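You operate a simulated robot arm through the tools that you are given. There is no shell and no other tool.

You run a simulated robot arm. Do the job below in one go: nothing can be reset, and whatever is moved stays where it is left.

## Task
Pad the rim corner, swing the orange bar over it, drop in the red pin and screw the foot down.
Fine: at the bracket of trolley 2; turn the black knob two thirds of a turn, so the foot comes down over the grey foam pad.

The check looks at the end state, three seconds after you hand in, the way a careful person would. Anything else that was tipped, shoved, dropped, spilled or broken makes it a failure.

## Robot
A 6-joint arm with a two-finger gripper, fixed in place. Base frame: the origin is at the foot of the arm, x ahead of it, y to its left, z up. Lengths are in mm, angles in rad, forces in N, time in s.
Its first joint turns from -2.897 to 2.897 rad. Payload 3.43 kg.
Tool frame: the origin (TCP) lies between the finger pads and is the grasp point; the fingertips stand 20 mm ahead of it; z points along the fingers, y is the line along which they close. Largest opening 190 mm; the body of the gripper starts 248 mm behind the TCP.
Orientation is that of the tool frame in the base frame, as [roll, pitch, yaw] about the fixed x, y, z axes, in that order (R = Rz(yaw) Ry(pitch) Rx(roll)). With the fingers straight down and closing along the base's y, the tool's x points along the base's -x, its y along +y and its z along -z.

## Interface
- The arm moves only by the tool step_arm. Its argument "plan" is one flat list of numbers, 7 for each row, row after row: the shift along the tool's x, y, z in mm, then the turn, a rotation vector about the tool's x, y, z in rad, then the finger opening in mm, from 0 to 190. In form: [tx, ty, tz, ax, ay, az, hand, tx, ty, tz, ax, ay, az, hand, ...]. A call has 1 to 20 rows; each row is the pose to reach, as a shift and turn from the pose commanded when the call began, along the tool's axes at that moment. Rows are played at 5 a second. More than 50 mm and 0.15 rad between two rows, or a gripper value outside its range, and nothing of the call is played. A pose out of reach is approached as far as the arm can. The call stops where the force on the tool passes 60 N (or 10 N more than at its start, if that is more) or the arm is blocked; 0.2 s more then pass. Each finger travels about 153 mm/s and halts on what it meets, pressing with about 21 N; the grip force reading is that of the motor and also rises with nothing between the fingers. The clock runs only during rows and for 0.2 s after the last one: add rows that repeat a pose to give the fingers time. It gives the time, the measured TCP pose, the force on the tool (base axes), the opening and the grip force at its end, in the units of the frame above (readings bear some noise), with the torque about the TCP (base axes, N m) and any sound that the robot's microphone picked up.
- Cameras (640 x 400 px; columns grow to the right, rows downward): "scene" is fixed at [51.3, -500.8, 1390.6]; the picture's right is [0.15, -0.99, 0.00], its down [-0.56, -0.08, -0.83] and it looks along [0.82, 0.12, -0.56] (base axes); focal length 284 px, centre (320, 200). "wrist" rides on the gripper at [70, -8, -288] in the tool frame; the picture's right is [0.12, 0.99, 0.00], its down [-0.96, 0.12, -0.25] and it looks along [-0.24, 0.03, 0.97] (tool axes); focal length 261 px, centre (320, 200).
- camera(camera): a new picture of that camera. No time passes.
- raise_lower(by): slides the trunk up (or, below 0, down) by that many mm; the arm rides with it, the base frame stays. It gives what a move gives, with no picture.
- point_at(camera, pixels): for up to 12 pixels [column, row] of the newest picture of that camera ("zoom" is the newest enlarged one), the place [x, y, z] in the base frame of the surface seen there, good to about 3 mm. No time passes.
- inspect(camera, box): a new picture of the part [left, top, right, bottom] of that camera's present view, enlarged. No time passes.
- finish_job(): hands the job in; it is judged then, once.

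Leave the gripper open and the arm clear of the work at the hand-in unless told otherwise.

The tools are called after ">>>" as name(argument=value, ...) on one line, values as JSON. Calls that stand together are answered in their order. step_arm: Moves the arm, as the interface text tells. Its arguments: {"type":"object","properties":{"plan":{"type":"array"}},"required":["plan"]} The other tools are called the same way: raise_lower (by) slides the trunk up or down; camera (camera) takes a picture; point_at (camera, pixels) gives the place of the surface under pixels of a picture; inspect (camera, box) takes an enlarged picture of a part of a camera's view; finish_job () hands the job in.

At the start:

```text
t: 0.0
eef_pos: [678.6, -411.8, 1222.0]
ee_rot: [3.141, -0.001, 3.14]
force: [0.0, -0.1, 0.0]
ft_torque: [-0.05, 0.0, 0.02]
gripper_width: 190.0
finger_force: 0.0
trunk travel left (down, up): [-200.0, 240.0]
```

scene: 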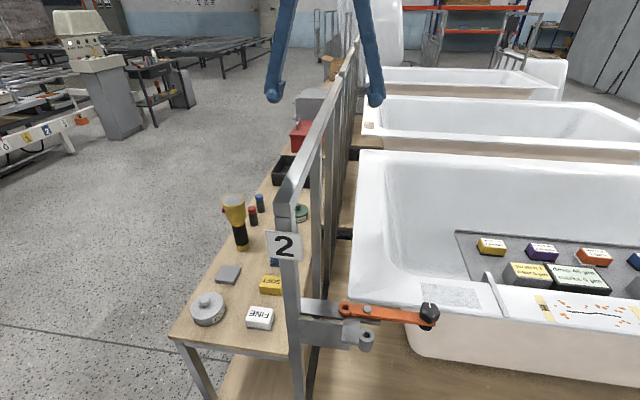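
wrist: 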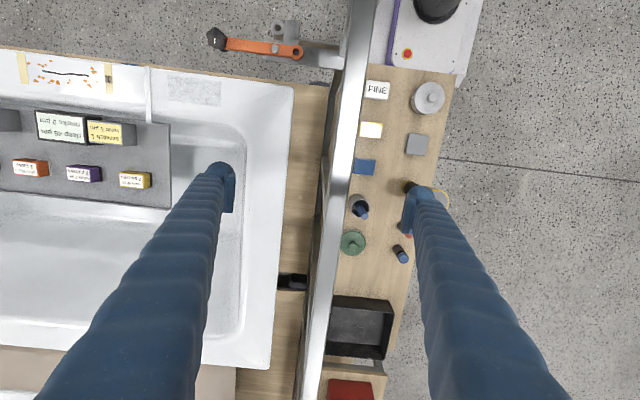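

I see the trolley 2 sign around (285,245) in the scene picture, the orange bar at (385,312), and loose items on the shelf at left. I will first enlarge the bracket area and the shelf to understand them.

>>> inspect(camera="scene", box=[280, 270, 460, 370])

>>> inspect(camera="scene", box=[170, 170, 330, 350])

>>> inspect(camera="wrist", box=[160, 0, 400, 120])

>>> inspect(camera="wrist", box=[310, 60, 470, 280])

```text
3.56 times, centred on (370, 320) of scene
```

zoom: 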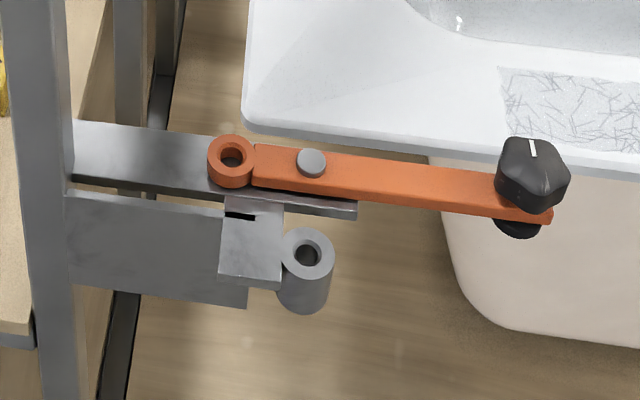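

```text
2.22 times, centred on (250, 260) of scene
```

zoom: 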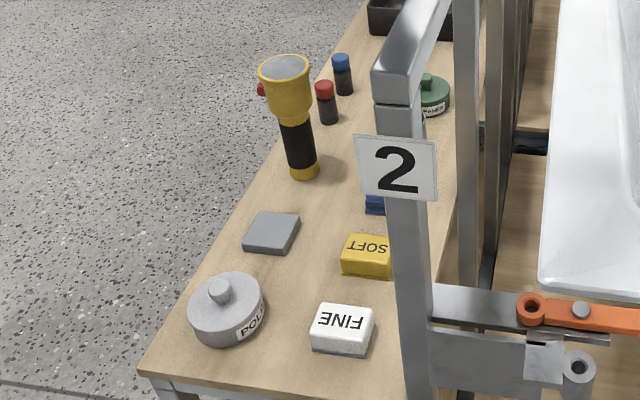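

```text
2.67 times, centred on (280, 60) of wrist
```

zoom: 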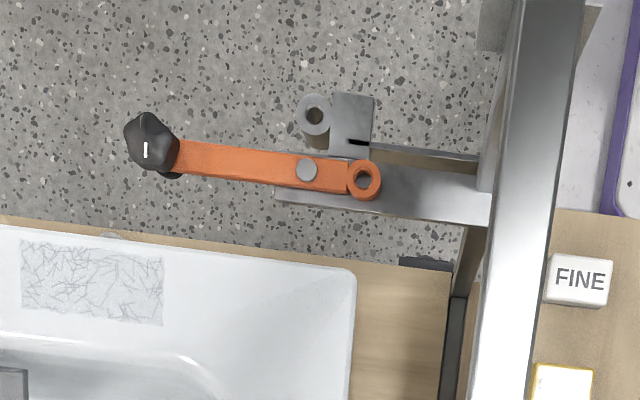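

```text
1.82 times, centred on (390, 170) of wrist
```

zoom: 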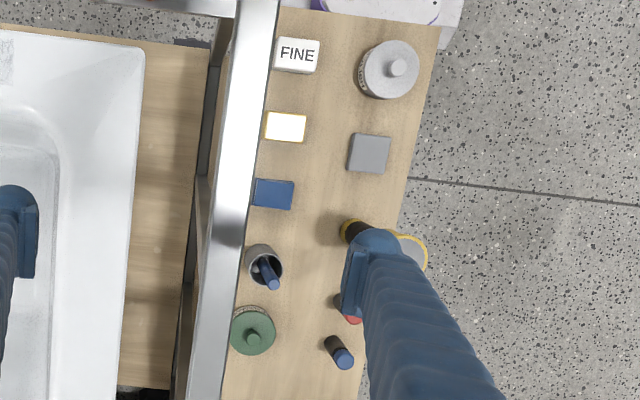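

The grey square at scene (228,275) looks like the foam pad; the bar pivots on the grey round head and its ring end has a hole that should come over the grey tube at zoom (307,255). I will measure the places of these parts now.

>>> inspect(camera="scene", box=[280, 270, 460, 370])

>>> point_at(camera="zoom", pixels=[[312, 158], [222, 168], [232, 155], [307, 255], [290, 238], [240, 225], [530, 150], [540, 205], [420, 175], [520, 230], [245, 110], [500, 75]])

>>> point_at(camera="scene", pixels=[[228, 272], [217, 266], [240, 266], [231, 286], [216, 281], [208, 305], [260, 317], [270, 283], [253, 215], [260, 203], [253, 210], [260, 197]])

>>> point_at(camera="wrist", pixels=[[416, 144], [407, 135], [427, 135], [425, 154], [406, 153], [360, 208], [355, 200], [363, 213], [353, 243], [400, 253], [378, 89], [365, 165]])

```text
3.56 times, centred on (370, 320) of scene
```

zoom: 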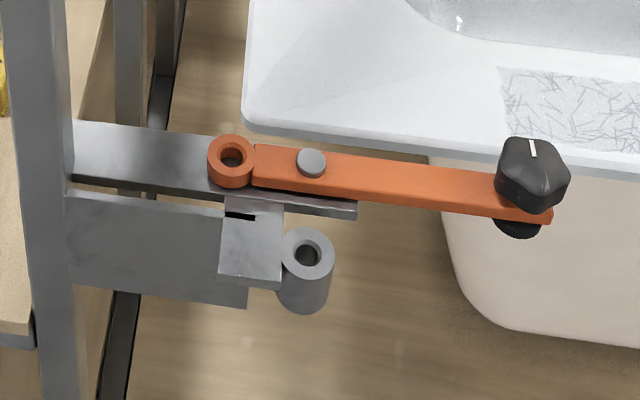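

```text
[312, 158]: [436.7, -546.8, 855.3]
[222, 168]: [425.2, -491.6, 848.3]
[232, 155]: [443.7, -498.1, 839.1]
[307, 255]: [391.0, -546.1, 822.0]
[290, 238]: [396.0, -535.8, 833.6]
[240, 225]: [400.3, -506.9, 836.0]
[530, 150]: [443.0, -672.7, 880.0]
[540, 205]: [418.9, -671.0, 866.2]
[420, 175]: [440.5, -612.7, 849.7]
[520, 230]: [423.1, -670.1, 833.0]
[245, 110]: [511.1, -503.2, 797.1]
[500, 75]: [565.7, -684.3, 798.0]
```

```text
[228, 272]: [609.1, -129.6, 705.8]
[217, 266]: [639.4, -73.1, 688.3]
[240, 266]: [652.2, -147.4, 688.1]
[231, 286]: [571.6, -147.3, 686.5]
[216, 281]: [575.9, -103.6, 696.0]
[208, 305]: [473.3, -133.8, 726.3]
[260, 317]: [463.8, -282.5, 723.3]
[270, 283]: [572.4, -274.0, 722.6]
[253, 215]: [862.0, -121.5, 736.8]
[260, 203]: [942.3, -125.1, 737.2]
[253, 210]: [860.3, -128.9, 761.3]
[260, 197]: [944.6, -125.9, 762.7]
```

```text
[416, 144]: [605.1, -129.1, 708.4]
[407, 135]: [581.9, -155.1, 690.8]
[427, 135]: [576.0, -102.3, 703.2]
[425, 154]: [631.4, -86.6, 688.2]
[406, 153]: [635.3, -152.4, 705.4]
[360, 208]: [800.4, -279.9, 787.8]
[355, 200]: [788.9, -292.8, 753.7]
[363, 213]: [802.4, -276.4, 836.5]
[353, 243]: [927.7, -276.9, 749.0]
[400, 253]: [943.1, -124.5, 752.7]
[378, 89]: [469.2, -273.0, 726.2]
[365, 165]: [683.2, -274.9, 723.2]
```

Pivot at about (437,-547), ring at (436,-495), tube at about (388,-546), pad at (606,-128). Now I look for the red pin: the candidates are the red-capped thing at scene (253,215), the item near the torch at (225,210) and the cup's contents.

>>> inspect(camera="scene", box=[215, 185, 279, 255])

>>> inspect(camera="scene", box=[260, 80, 360, 220])

>>> inspect(camera="wrist", box=[330, 170, 450, 280])

>>> inspect(camera="wrist", box=[300, 270, 420, 400])

>>> inspect(camera="scene", box=[400, 200, 640, 350])

```text
5.71 times, centred on (247, 220) of scene
```

zoom: 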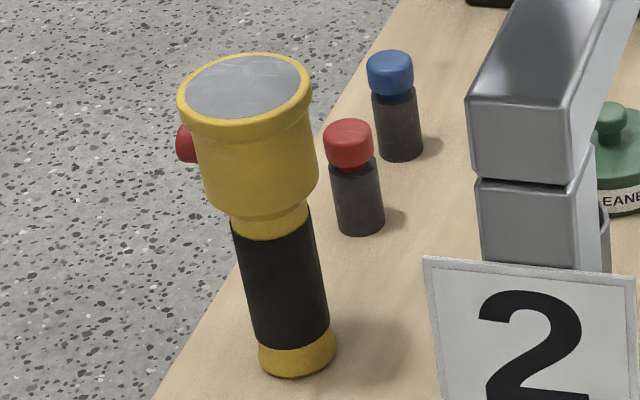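

```text
2.86 times, centred on (310, 150) of scene
```

zoom: 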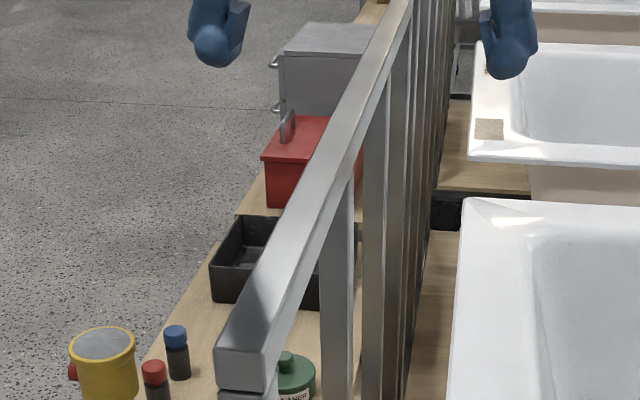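

```text
3.64 times, centred on (390, 225) of wrist
```

zoom: 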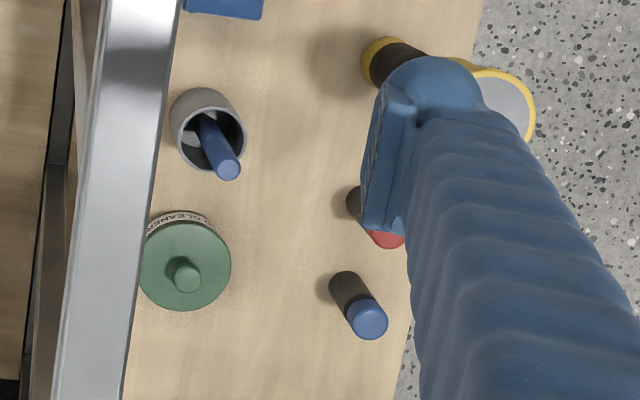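

```text
3.08 times, centred on (360, 335) of wrist
```

zoom: 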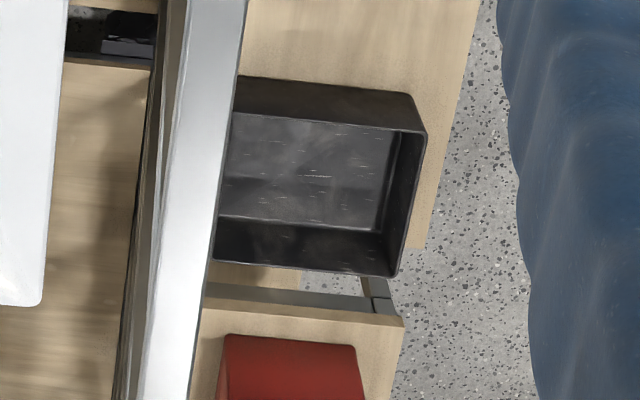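

```text
2.67 times, centred on (520, 275) of scene
```

zoom: 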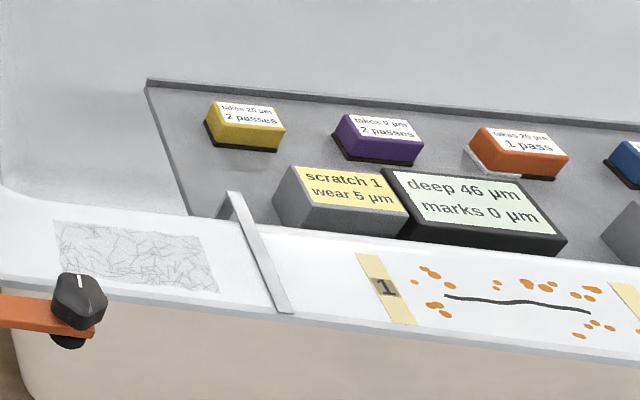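

The two capped cylinders (about 32 mm wide) look too fat for the ring hole (about 16 mm), so the pin may be elsewhere or out of view. I'll measure the rail heights, the post and the sizes of the ring hole, tube and capped cylinders.

>>> point_at(camera="wrist", pixels=[[360, 10], [345, 100], [330, 200], [310, 350], [378, 5], [330, 50], [290, 282], [411, 55], [437, 5], [440, 200], [404, 232], [420, 100]])

>>> inspect(camera="wrist", box=[350, 0, 490, 100])

>>> inspect(camera="scene", box=[330, 290, 390, 360])

```text
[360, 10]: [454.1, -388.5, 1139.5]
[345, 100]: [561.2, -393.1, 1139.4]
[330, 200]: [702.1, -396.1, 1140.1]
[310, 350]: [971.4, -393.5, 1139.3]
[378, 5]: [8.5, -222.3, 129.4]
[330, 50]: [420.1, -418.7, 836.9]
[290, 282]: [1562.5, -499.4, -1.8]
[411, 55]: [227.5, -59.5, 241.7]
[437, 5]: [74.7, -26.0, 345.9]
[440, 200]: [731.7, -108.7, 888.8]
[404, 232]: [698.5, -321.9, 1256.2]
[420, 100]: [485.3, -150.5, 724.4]
```

```text
4.00 times, centred on (420, 50) of wrist
```

zoom: 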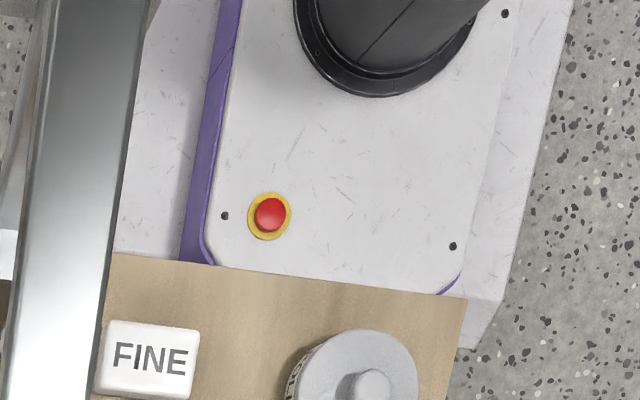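

```text
5.71 times, centred on (360, 325) of scene
```

zoom: 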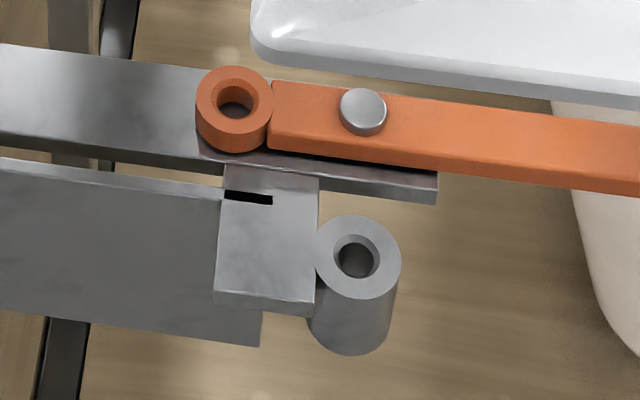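

The rail runs along y ≈ -390 at z ≈ 1140; the white box under the rail's end is my own base. I'll move the wrist camera over the shelf to search for the red pin, staying at z 1222.

>>> step_arm(plan=[13, 45, 0, 0, 0, 0, 190, 26, 90, 0, 0, 0, 0, 190, 39, 135, 0, 0, 0, 0, 190, 52, 180, 0, 0, 0, 0, 190, 65, 225, 0, 0, 0, 0, 190, 78, 262, 0, 0, 0, 0, 190, 78, 262, 0, 0, 0, 0, 190])

>>> camera(camera="wrist")

>>> camera(camera="scene")

```text
t: 1.6
eef_pos: [600.5, -149.9, 1222.1]
ee_rot: [3.141, -0.003, -3.141]
force: [0.3, 1.1, 0.7]
ft_torque: [-0.07, 0.05, -0.03]
gripper_width: 189.9
finger_force: 0.0
trunk travel left (down, up): [-200.0, 240.0]
```

```text
taken
```

wrist: 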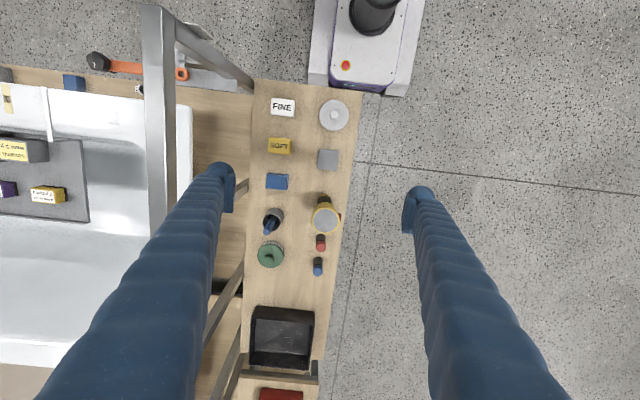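

```text
taken
```

scene: 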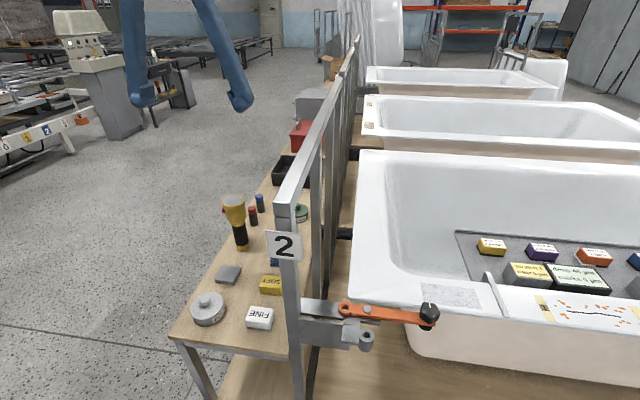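

I see a blue item under the rail at (73,83) and something at (139,89) on the trolley's wood near the bracket. I'll enlarge those and the shelf items.

>>> inspect(camera="wrist", box=[50, 40, 210, 140])

>>> inspect(camera="wrist", box=[240, 160, 360, 290])

>>> inspect(camera="wrist", box=[240, 80, 360, 200])

>>> inspect(camera="wrist", box=[220, 280, 340, 400])

```text
4.00 times, centred on (130, 90) of wrist
```

zoom: 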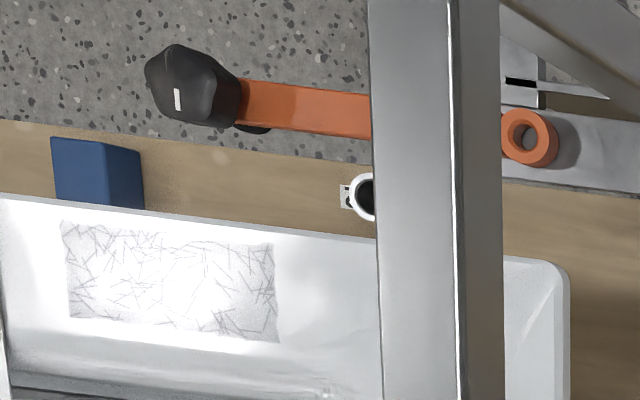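

```text
3.08 times, centred on (300, 225) of wrist
```

zoom: 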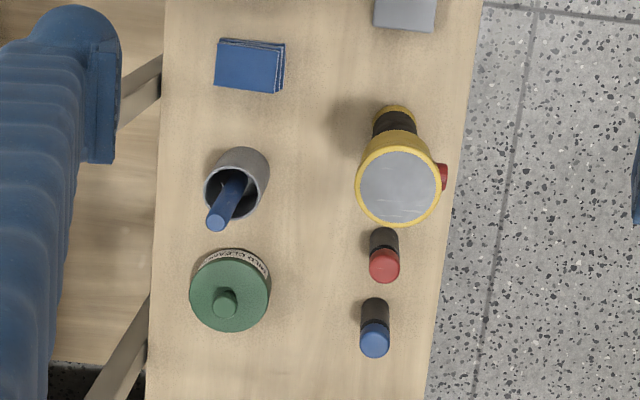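

```text
3.33 times, centred on (300, 140) of wrist
```

zoom: 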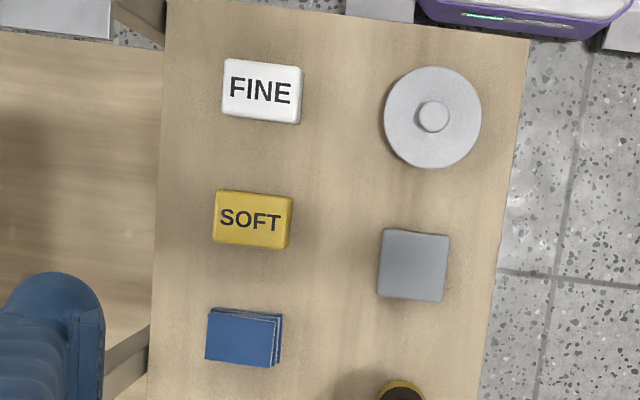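

```text
3.33 times, centred on (280, 340) of wrist
```

zoom: 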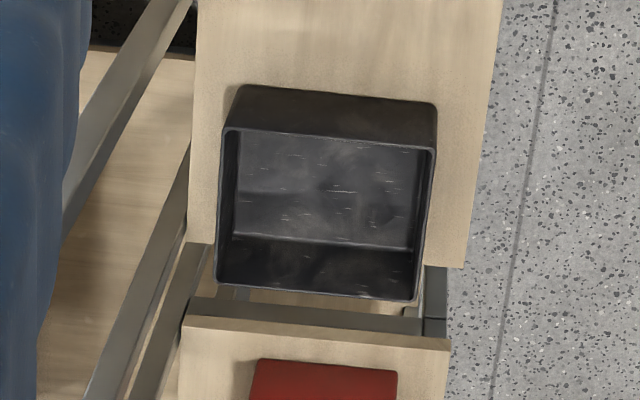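

A white cup with dark contents stands somewhere below the bar at zoom (360,195), and a blue block at (95,170). I need their heights, then I'll move the wrist camera to the tub side to search for the red pin.

>>> point_at(camera="wrist", pixels=[[139, 89], [142, 89], [73, 83], [130, 76], [181, 69], [97, 62], [273, 215], [268, 228], [150, 78], [120, 110], [100, 130], [190, 110]])

>>> step_arm(plan=[7, -45, 0, 0, 0, 0, 190, 14, -90, 0, 0, 0, 0, 190, 21, -135, 0, 0, 0, 0, 190, 28, -180, 0, 0, 0, 0, 190, 35, -225, 0, 0, 0, 0, 190, 42, -270, 0, 0, 0, 0, 190, 49, -315, 0, 0, 0, 0, 190, 50, -360, 0, 0, 0, 0, 190, 50, -405, 0, 0, 0, 0, 190, 50, -450, 0, 0, 0, 0, 190, 50, -450, 0, 0, 0, 0, 190])

>>> camera(camera="wrist")

>>> camera(camera="scene")

```text
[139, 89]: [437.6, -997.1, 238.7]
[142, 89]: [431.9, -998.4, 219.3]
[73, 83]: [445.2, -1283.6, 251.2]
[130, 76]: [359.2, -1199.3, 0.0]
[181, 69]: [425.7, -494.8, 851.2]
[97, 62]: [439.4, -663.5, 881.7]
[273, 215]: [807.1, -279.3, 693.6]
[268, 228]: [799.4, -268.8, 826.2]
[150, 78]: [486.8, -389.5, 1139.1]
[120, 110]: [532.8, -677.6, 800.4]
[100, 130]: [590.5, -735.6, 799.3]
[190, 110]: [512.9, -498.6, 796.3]
```

```text
t: 4.0
eef_pos: [551.4, -600.7, 1222.2]
ee_rot: [-3.141, 0.0, 3.14]
force: [-1.2, -0.6, 0.1]
ft_torque: [0.14, -0.05, 0.01]
gripper_width: 190.1
finger_force: 0.0
trunk travel left (down, up): [-200.0, 240.0]
```

```text
taken
```

wrist: 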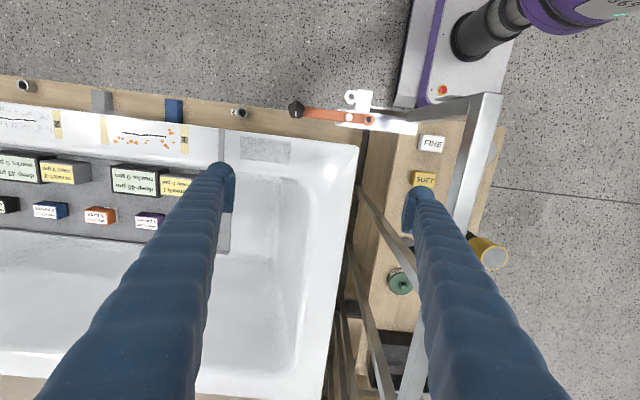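

```text
taken
```

scene: 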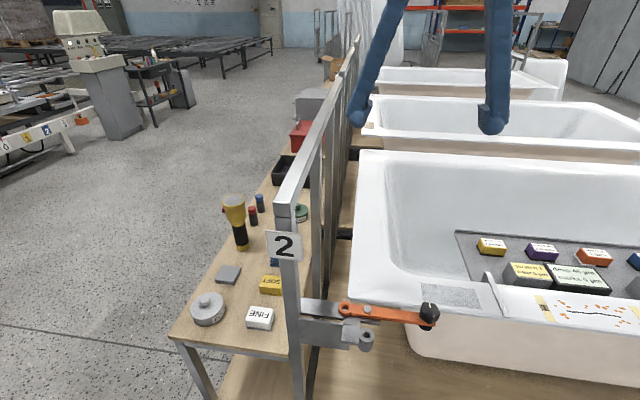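

The trolley platform in front of the tub holds a tube with a "2"-like tag at (240,112), another at (25,85), and blocks at (102,100) and (175,110). I'll enlarge them and the bracket.

>>> inspect(camera="wrist", box=[200, 85, 300, 155])

>>> inspect(camera="wrist", box=[280, 80, 440, 180])

>>> inspect(camera="wrist", box=[0, 60, 210, 240])

>>> inspect(camera="wrist", box=[350, 130, 510, 330])

```text
5.71 times, centred on (250, 120) of wrist
```

zoom: 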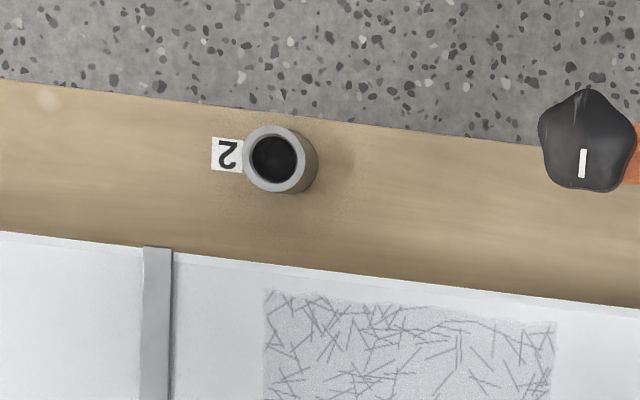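

```text
4.00 times, centred on (360, 130) of wrist
```

zoom: 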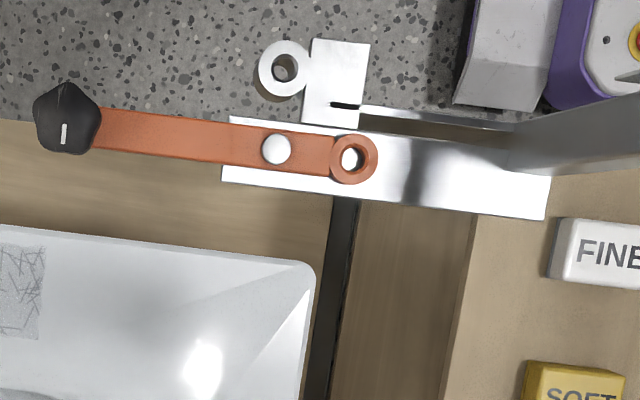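

```text
2.22 times, centred on (105, 150) of wrist
```

zoom: 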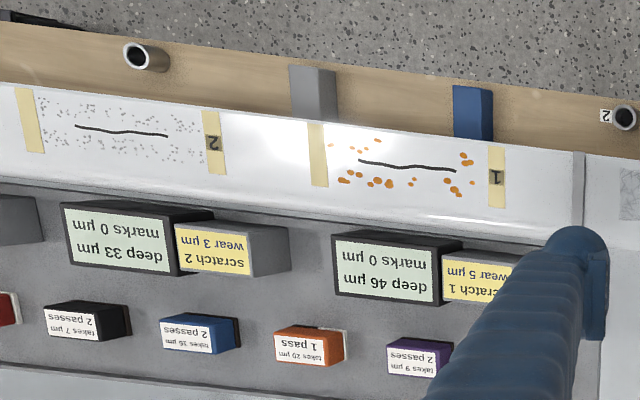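

```text
2.00 times, centred on (430, 230) of wrist
```

zoom: 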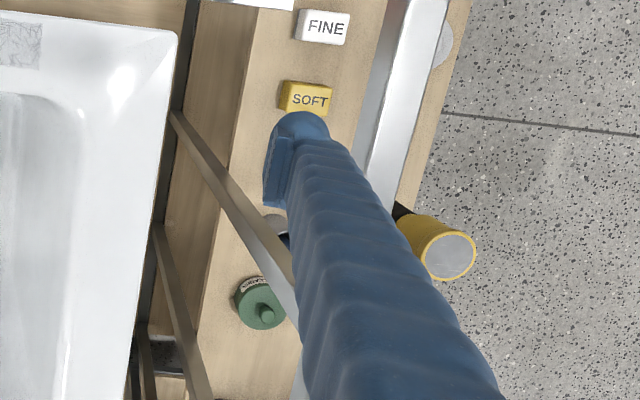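

No red pin yet on the tub side. I'll go back over the shelf and lower, to look straight into the cup at about (800,-285), the tray and behind the rail posts.

>>> step_arm(plan=[-16, 47, 0, 0, 0, 0, 190, -32, 94, 0, 0, 0, 0, 190, -48, 141, 0, 0, 0, 0, 190, -64, 188, 0, 0, 0, 0, 190, -80, 235, 0, 0, 0, 0, 190, -96, 282, 0, 0, 0, 0, 190, -112, 329, 0, 0, 0, 0, 190, -129, 376, 0, 0, 0, 0, 190, -129, 376, 48, 0, 0, 0, 190, -129, 376, 96, 0, 0, 0, 190, -129, 376, 144, 0, 0, 0, 190, -129, 376, 172, 0, 0, 0, 190, -129, 376, 172, 0, 0, 0, 190])

>>> camera(camera="wrist")

>>> inspect(camera="wrist", box=[220, 120, 420, 300])

```text
t: 6.8
eef_pos: [678.7, -223.7, 1050.5]
ee_rot: [-3.14, 0.0, 3.141]
force: [0.5, 0.1, -0.2]
ft_torque: [0.03, 0.0, 0.0]
gripper_width: 190.1
finger_force: 0.0
trunk travel left (down, up): [-200.0, 240.0]
```

```text
taken
```

wrist: 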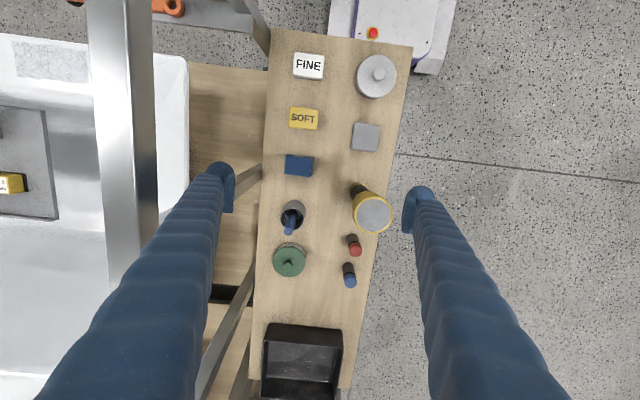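

```text
2.22 times, centred on (320, 210) of wrist
```

zoom: 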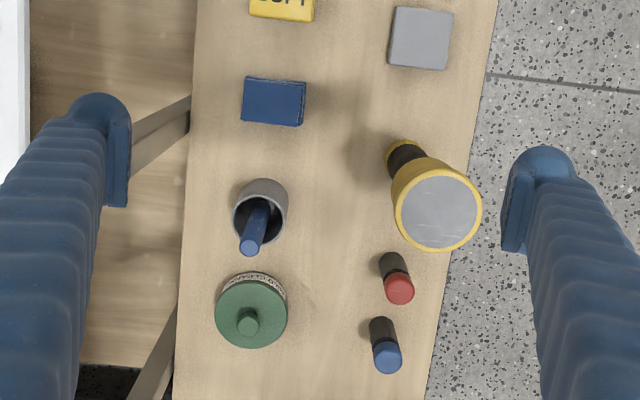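

I'll enlarge the cup's inside and the two capped cylinders further.

>>> inspect(camera="wrist", box=[268, 190, 318, 245])

>>> inspect(camera="wrist", box=[325, 175, 405, 295])

>>> inspect(camera="scene", box=[240, 190, 272, 230])

>>> inspect(camera="scene", box=[335, 295, 375, 355])

```text
7.27 times, centred on (293, 218) of wrist
```

zoom: 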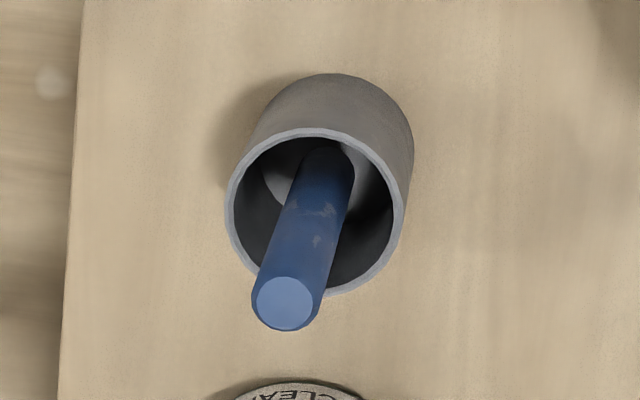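

```text
3.33 times, centred on (365, 235) of wrist
```

zoom: 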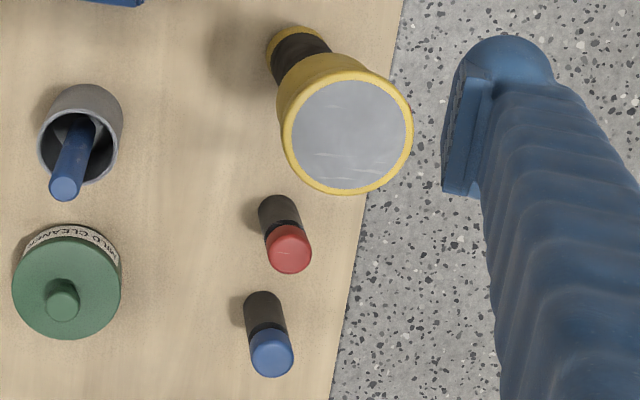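

```text
10.00 times, centred on (256, 210) of scene
```

zoom: 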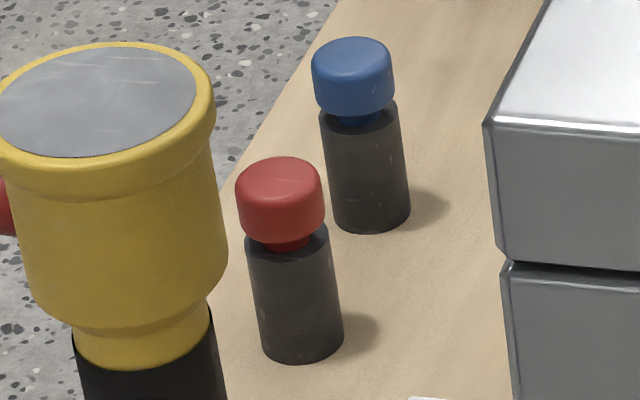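

```text
6.67 times, centred on (355, 325) of scene
```

zoom: 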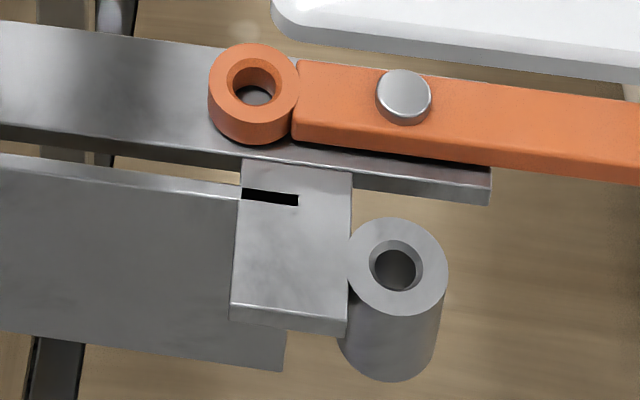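

The heads of the two capped items sit on thin necks in dark sleeves: so these are red and blue headed pins in sleeves, the red pin is the one at about (861,-125). I'll measure it, the torch and the pad accurately.

>>> inspect(camera="scene", box=[240, 190, 272, 230])

>>> point_at(camera="zoom", pixels=[[281, 175], [280, 225], [240, 210], [320, 205], [286, 246], [290, 262], [300, 350], [252, 290], [338, 300], [350, 55], [352, 100], [350, 119]])

>>> inspect(camera="wrist", box=[325, 110, 405, 160])

>>> point_at(camera="zoom", pixels=[[320, 215], [230, 120], [420, 130], [230, 290], [405, 310], [245, 135], [405, 150], [250, 280], [390, 300], [200, 200], [460, 200], [320, 350]])

>>> point_at(camera="wrist", pixels=[[355, 250], [356, 252], [350, 250], [362, 250], [374, 214], [358, 190], [392, 213], [349, 280], [293, 232], [290, 262]])

```text
10.00 times, centred on (256, 210) of scene
```

zoom: 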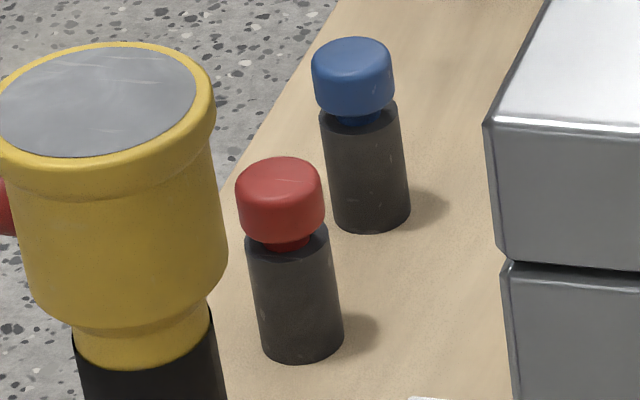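

```text
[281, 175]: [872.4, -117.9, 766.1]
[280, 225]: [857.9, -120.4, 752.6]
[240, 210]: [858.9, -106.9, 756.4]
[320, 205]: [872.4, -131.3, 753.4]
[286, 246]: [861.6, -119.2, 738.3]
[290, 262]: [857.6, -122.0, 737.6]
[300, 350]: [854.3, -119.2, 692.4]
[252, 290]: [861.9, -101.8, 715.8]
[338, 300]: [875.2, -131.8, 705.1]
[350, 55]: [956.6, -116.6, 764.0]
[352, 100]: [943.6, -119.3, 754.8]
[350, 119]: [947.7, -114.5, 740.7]
```

```text
8.00 times, centred on (365, 135) of wrist
```

zoom: 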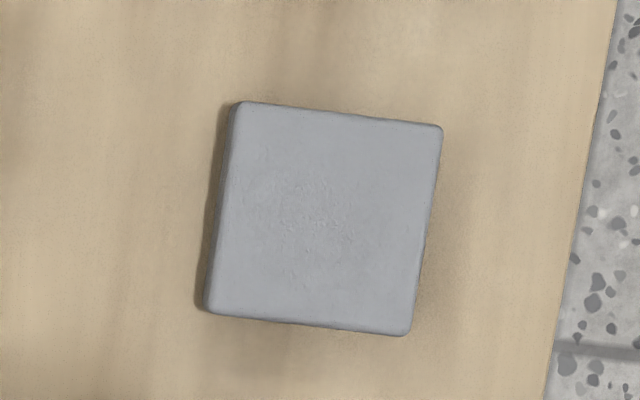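

```text
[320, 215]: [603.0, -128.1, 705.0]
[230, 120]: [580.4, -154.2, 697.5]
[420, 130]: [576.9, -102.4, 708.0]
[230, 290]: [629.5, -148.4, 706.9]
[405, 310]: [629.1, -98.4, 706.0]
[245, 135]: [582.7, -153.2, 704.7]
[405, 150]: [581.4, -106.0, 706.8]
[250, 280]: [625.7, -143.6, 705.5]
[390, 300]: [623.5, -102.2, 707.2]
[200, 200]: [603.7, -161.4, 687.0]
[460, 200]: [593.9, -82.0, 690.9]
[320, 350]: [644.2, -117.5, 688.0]
```

```text
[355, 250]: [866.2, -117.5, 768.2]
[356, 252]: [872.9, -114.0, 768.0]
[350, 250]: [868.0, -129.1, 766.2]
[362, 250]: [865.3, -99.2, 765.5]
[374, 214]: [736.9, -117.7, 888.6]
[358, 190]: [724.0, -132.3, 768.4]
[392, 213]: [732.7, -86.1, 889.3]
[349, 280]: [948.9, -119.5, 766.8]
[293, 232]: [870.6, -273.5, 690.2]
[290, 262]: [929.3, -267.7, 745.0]
```

Pad centre is about (603,-127), 50 x 50, z 688 to 706, aligned with the axes; red pin head centre about (870,-117), head z 745 to 767. Next I look closely at the bracket and rim corner: up, over the rail, then down on the tub side.

>>> step_arm(plan=[0, 0, -48, 0, 0, 0, 190, 0, 0, -96, 0, 0, 0, 190, 0, 0, -144, 0, 0, 0, 190, 0, 0, -180, 0, 0, 0, 190, 22, -44, -180, 0, 0, 0, 190, 44, -88, -180, 0, 0, 0, 190, 66, -132, -180, 0, 0, 0, 190, 88, -176, -180, 0, 0, 0, 190, 110, -220, -180, 0, 0, 0, 190, 132, -264, -180, 0, 0, 0, 190, 154, -308, -180, 0, 0, 0, 190, 176, -352, -180, 0, 0, 0, 190, 180, -396, -180, 0, 0, 0, 190, 180, -396, -135, 0, 0, 0, 190, 180, -396, -90, 0, 0, 0, 190, 180, -396, -45, 0, 0, 0, 190, 180, -396, 0, 0, 0, 0, 190, 180, -396, 0, 0, 0, 0, 190])

>>> camera(camera="wrist")

>>> camera(camera="scene")

```text
t: 10.6
eef_pos: [499.2, -620.3, 1050.2]
ee_rot: [-3.141, 0.0, -3.141]
force: [0.6, 0.0, 0.3]
ft_torque: [0.0, 0.01, -0.02]
gripper_width: 190.0
finger_force: 0.1
trunk travel left (down, up): [-200.0, 240.0]
```

```text
taken
```

wrist: 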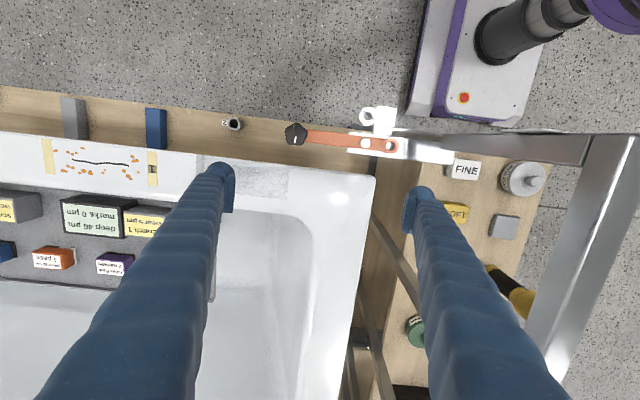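

```text
taken
```

scene: 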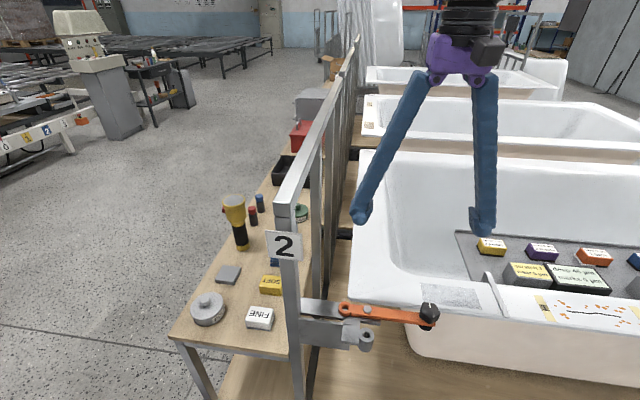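

Now I enlarge the bracket and the rim corner here and measure them.

>>> inspect(camera="wrist", box=[275, 95, 435, 235])

>>> inspect(camera="wrist", box=[275, 95, 415, 165])

>>> point_at(camera="zoom", pixels=[[532, 220], [407, 213], [407, 235], [90, 175], [90, 150], [110, 180], [470, 90], [442, 90], [250, 205], [250, 170], [250, 228], [335, 212]])

>>> point_at(camera="wrist", pixels=[[370, 178], [360, 178], [350, 180], [340, 180], [330, 180], [310, 180], [350, 195], [340, 195], [330, 195], [320, 195], [350, 210], [335, 210]])

```text
2.86 times, centred on (355, 165) of wrist
```

zoom: 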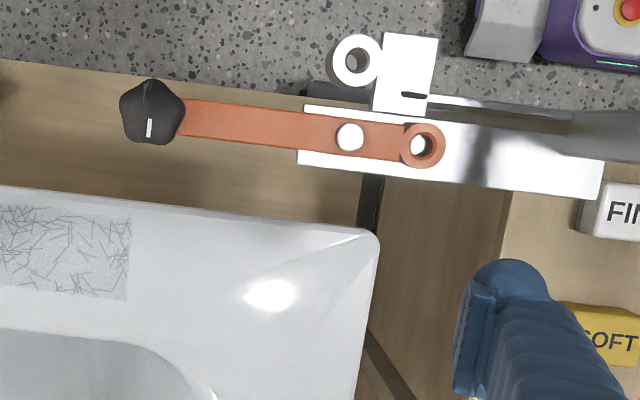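

```text
4.57 times, centred on (345, 130) of wrist
```

zoom: 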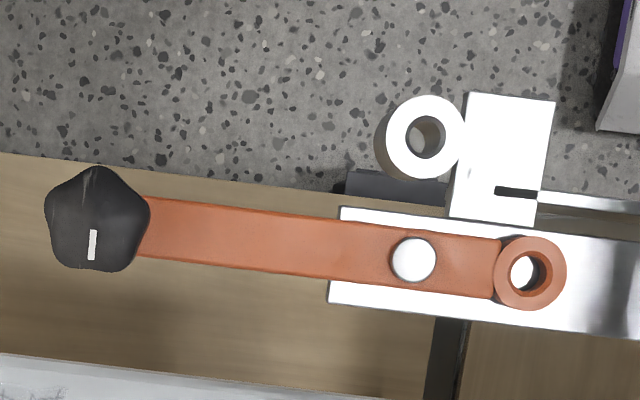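

```text
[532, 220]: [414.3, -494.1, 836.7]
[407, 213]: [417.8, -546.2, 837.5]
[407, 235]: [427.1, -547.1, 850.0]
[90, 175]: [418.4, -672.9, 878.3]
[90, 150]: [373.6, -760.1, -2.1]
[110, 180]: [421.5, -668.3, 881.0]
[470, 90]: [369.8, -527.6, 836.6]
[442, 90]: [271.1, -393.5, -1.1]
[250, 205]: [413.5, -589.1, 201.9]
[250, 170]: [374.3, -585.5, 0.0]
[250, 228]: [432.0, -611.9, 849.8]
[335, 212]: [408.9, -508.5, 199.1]
```

```text
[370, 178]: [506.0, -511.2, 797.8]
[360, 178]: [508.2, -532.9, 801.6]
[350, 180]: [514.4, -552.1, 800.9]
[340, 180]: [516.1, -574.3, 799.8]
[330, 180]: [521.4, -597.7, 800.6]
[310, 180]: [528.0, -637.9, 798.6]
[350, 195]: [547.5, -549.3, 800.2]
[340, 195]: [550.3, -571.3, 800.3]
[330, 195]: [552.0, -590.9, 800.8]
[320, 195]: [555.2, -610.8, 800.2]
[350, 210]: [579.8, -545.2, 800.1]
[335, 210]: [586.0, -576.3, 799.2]
```

The rim is flat at z ≈ 800 around (510 to 590, -510 to -640). Now I re-measure pivot, ring, knob and tube with the pixels of the newest enlargement.

>>> point_at(camera="zoom", pixels=[[413, 260], [503, 272], [560, 272], [530, 242], [530, 304], [97, 218], [92, 245], [50, 215], [145, 215], [97, 172], [97, 266], [250, 240]])

>>> point_at(camera="zoom", pixels=[[397, 137], [455, 137], [426, 105], [426, 170], [250, 212], [250, 268], [160, 203], [160, 253], [500, 130], [530, 210], [350, 300], [600, 280]])

>>> inspect(camera="scene", box=[395, 290, 455, 335])

>>> point_at(camera="zoom", pixels=[[330, 310], [345, 335], [370, 340], [300, 320], [340, 130], [400, 150], [300, 200], [350, 230], [390, 200], [200, 200], [200, 260], [370, 300]])

```text
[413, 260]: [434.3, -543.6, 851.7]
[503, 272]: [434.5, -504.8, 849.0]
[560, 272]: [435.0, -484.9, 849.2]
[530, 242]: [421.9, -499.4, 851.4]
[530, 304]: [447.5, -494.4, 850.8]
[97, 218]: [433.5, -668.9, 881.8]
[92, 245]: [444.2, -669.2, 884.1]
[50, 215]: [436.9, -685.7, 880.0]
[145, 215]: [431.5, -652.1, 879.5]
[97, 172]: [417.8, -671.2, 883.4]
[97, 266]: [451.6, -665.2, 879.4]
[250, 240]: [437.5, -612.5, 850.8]
```

```text
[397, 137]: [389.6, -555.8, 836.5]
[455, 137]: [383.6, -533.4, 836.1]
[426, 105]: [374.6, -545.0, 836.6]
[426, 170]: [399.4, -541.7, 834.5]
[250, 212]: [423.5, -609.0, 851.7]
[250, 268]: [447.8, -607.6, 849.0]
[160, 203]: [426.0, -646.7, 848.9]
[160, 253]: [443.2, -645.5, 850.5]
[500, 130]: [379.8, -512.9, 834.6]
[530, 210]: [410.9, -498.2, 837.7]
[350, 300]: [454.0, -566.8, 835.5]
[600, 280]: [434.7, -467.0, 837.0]
```

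```text
8.89 times, centred on (425, 312) of scene
```

zoom: 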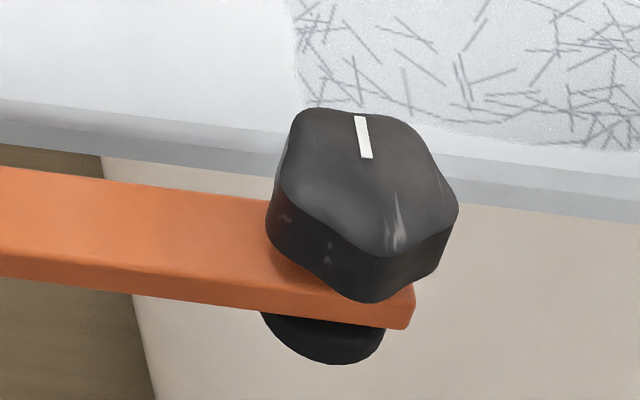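

```text
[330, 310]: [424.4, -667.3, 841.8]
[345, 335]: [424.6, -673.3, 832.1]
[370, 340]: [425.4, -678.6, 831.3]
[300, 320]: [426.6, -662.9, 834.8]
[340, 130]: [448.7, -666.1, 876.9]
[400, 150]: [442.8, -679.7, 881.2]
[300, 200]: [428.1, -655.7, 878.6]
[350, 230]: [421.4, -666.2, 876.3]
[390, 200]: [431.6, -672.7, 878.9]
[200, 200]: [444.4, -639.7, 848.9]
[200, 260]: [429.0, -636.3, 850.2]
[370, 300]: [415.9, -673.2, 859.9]
```

Pivot (435,-545), ring centre (435,-496), tube centre (387,-544.5) with top 836, knob centre (434,-669) with top 881 and mark pointing along +x, bar top 850, rim 800. After a 90° swing the knob should stand at about (559,-545), so the pad goes there. I'll check the height of my own upper arm in the wrist picture before working low beside the rail.

>>> point_at(camera="wrist", pixels=[[620, 10], [600, 5], [560, 8], [510, 30], [480, 80], [570, 150], [610, 180], [635, 20], [555, 350], [520, 145]])

```text
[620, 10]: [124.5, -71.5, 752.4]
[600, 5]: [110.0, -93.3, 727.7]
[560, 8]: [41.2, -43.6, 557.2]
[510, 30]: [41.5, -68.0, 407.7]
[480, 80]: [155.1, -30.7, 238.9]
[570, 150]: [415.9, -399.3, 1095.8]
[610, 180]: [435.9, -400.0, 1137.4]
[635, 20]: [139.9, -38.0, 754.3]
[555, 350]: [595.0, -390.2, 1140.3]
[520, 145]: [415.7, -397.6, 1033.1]
```

My arm's shoulder is around z 750, so the forearm passes well above the rail. Now I go up, over the rail, to above the pad at (603,-127).

>>> step_arm(plan=[0, 0, -45, 0, 0, 0, 190, 0, 0, -90, 0, 0, 0, 190, 0, 0, -135, 0, 0, 0, 190, 0, 0, -175, 0, 0, 0, 190, -9.4, 44.8, -175, 0, 0, 0, 190, -18.8, 89.6, -175, 0, 0, 0, 190, -28.2, 134.4, -175, 0, 0, 0, 190, -37.6, 179.2, -175, 0, 0, 0, 190, -47, 224, -175, 0, 0, 0, 180, -56.4, 268.8, -175, 0, 0, 0, 160, -65.8, 313.6, -175, 0, 0, 0, 140, -75.2, 358.4, -175, 0, 0, 0, 120, -84.6, 403.2, -175, 0, 0, 0, 100, -94, 448, -175, 0, 0, 0, 100, -103.4, 492.8, -175, 0, 0, 0, 100, -103.4, 492.8, -130, 0, 0, 0, 100, -103.4, 492.8, -85, 0, 0, 0, 100, -103.4, 492.8, -40, 0, 0, 0, 100, -103.4, 492.8, 0, 0, 0, 0, 100, -103.4, 492.8, 0, 0, 0, 0, 100])

>>> camera(camera="wrist")

>>> camera(camera="scene")

```text
t: 14.8
eef_pos: [600.8, -129.3, 1051.6]
ee_rot: [3.14, 0.001, 3.141]
force: [0.0, 0.6, -0.9]
ft_torque: [0.05, -0.03, -0.03]
gripper_width: 99.7
finger_force: 0.1
trunk travel left (down, up): [-200.0, 240.0]
```

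```text
taken
```

wrist: 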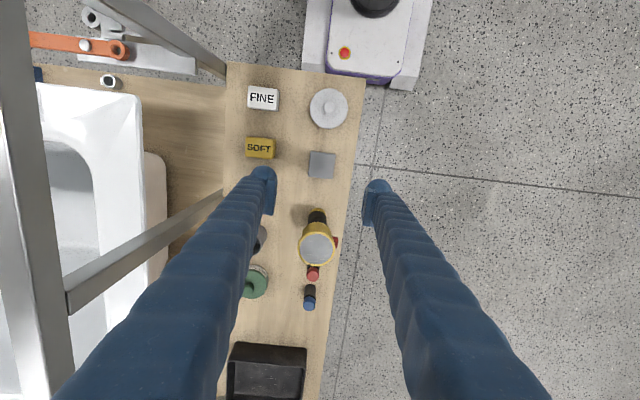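

```text
taken
```

scene: 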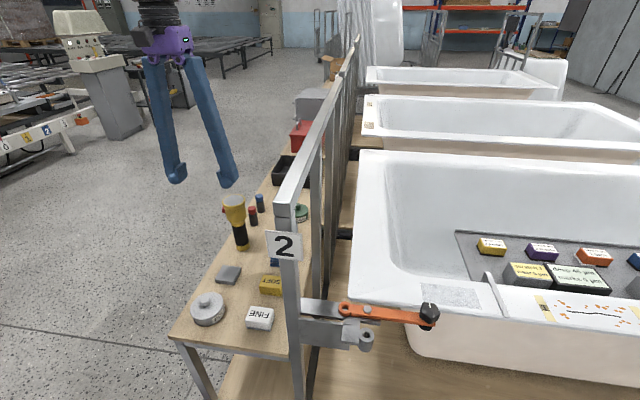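

I am above the pad. I go down to z 770 and re-check the pad's place and the fingers' alignment.

>>> step_arm(plan=[0, 0, 48, 0, 0, 0, 100, 0, 0, 96, 0, 0, 0, 100, 0, 0, 144, 0, 0, 0, 100, 0, 0, 192, 0, 0, 0, 100, 0, 0, 240, 0, 0, 0, 100, 0, 0, 280, 0, 0, 0, 100, 0, 0, 280, 0, 0, 0, 100, 0, 0, 280, 0, 0, 0, 100])

>>> inspect(camera="wrist", box=[220, 100, 420, 225])

>>> camera(camera="wrist")

>>> camera(camera="scene")

```text
t: 16.6
eef_pos: [603.2, -128.4, 769.4]
ee_rot: [3.141, 0.002, 3.14]
force: [0.1, 0.7, -0.9]
ft_torque: [-0.01, -0.06, -0.01]
gripper_width: 99.6
finger_force: 0.0
trunk travel left (down, up): [-200.0, 240.0]
```

```text
3.20 times, centred on (320, 162) of wrist
```

zoom: 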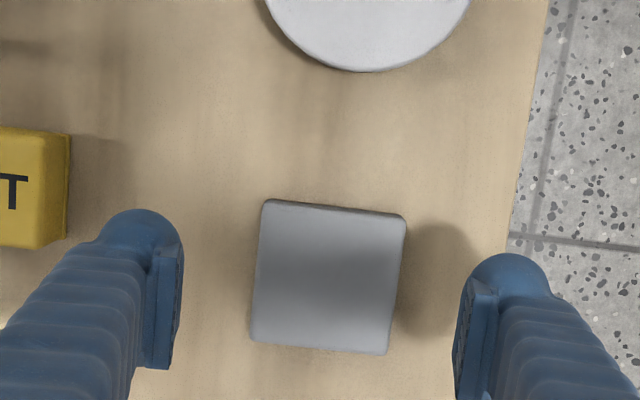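

```text
taken
```

wrist: 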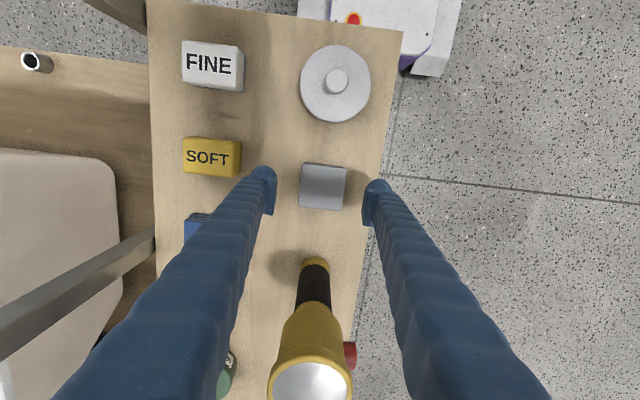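

```text
taken
```

scene: 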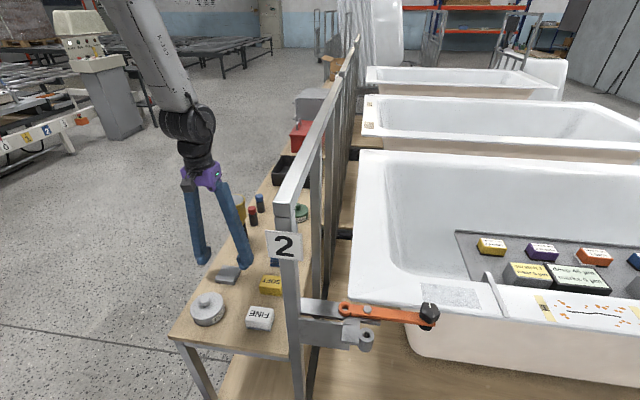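

The pad lies between the fingers. I'll measure its corners again from here.

>>> point_at(camera="wrist", pixels=[[304, 166], [345, 170], [340, 208], [301, 203], [322, 187], [303, 185], [344, 190], [324, 168], [320, 207]])

```text
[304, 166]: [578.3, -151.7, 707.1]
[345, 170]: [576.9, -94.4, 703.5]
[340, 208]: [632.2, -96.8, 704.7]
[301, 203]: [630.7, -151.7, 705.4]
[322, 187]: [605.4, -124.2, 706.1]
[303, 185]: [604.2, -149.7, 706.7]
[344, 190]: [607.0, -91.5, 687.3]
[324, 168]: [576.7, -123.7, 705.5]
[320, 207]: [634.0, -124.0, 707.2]
```

Pad centre is about (605,-124), about 55 wide, top at 706. I shift 2 mm in x and 3 mm in y, lower to TCP z 711 (tips at 691) and close on the pad.

>>> step_arm(plan=[-2, 3, 20, 0, 0, 0, 100, -2, 3, 45, 0, 0, 0, 100, -2, 3, 58.5, 0, 0, 0, 100, -2, 3, 58.5, 0, 0, 0, 80, -2, 3, 58.5, 0, 0, 0, 60, -2, 3, 58.5, 0, 0, 0, 45, -2, 3, 58.5, 0, 0, 0, 40, -2, 3, 58.5, 0, 0, 0, 40, -2, 3, 58.5, 0, 0, 0, 40])

>>> inspect(camera="wrist", box=[220, 100, 420, 225])

```text
t: 18.6
eef_pos: [604.8, -125.5, 712.0]
ee_rot: [-3.141, 0.0, -3.141]
force: [0.2, -0.3, 0.0]
ft_torque: [0.0, -0.04, -0.04]
gripper_width: 60.4
finger_force: 21.1
trunk travel left (down, up): [-200.0, 240.0]
```

```text
3.20 times, centred on (320, 162) of wrist
```

zoom: 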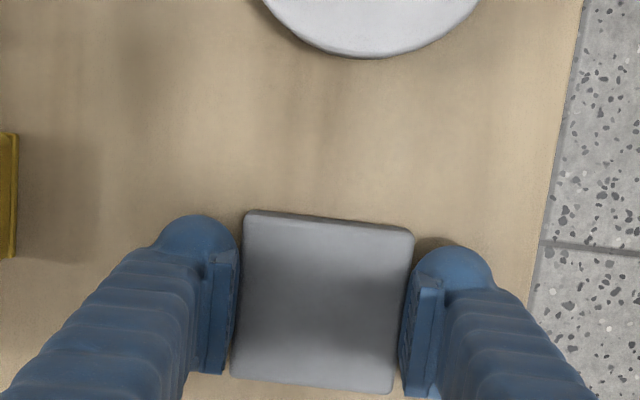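

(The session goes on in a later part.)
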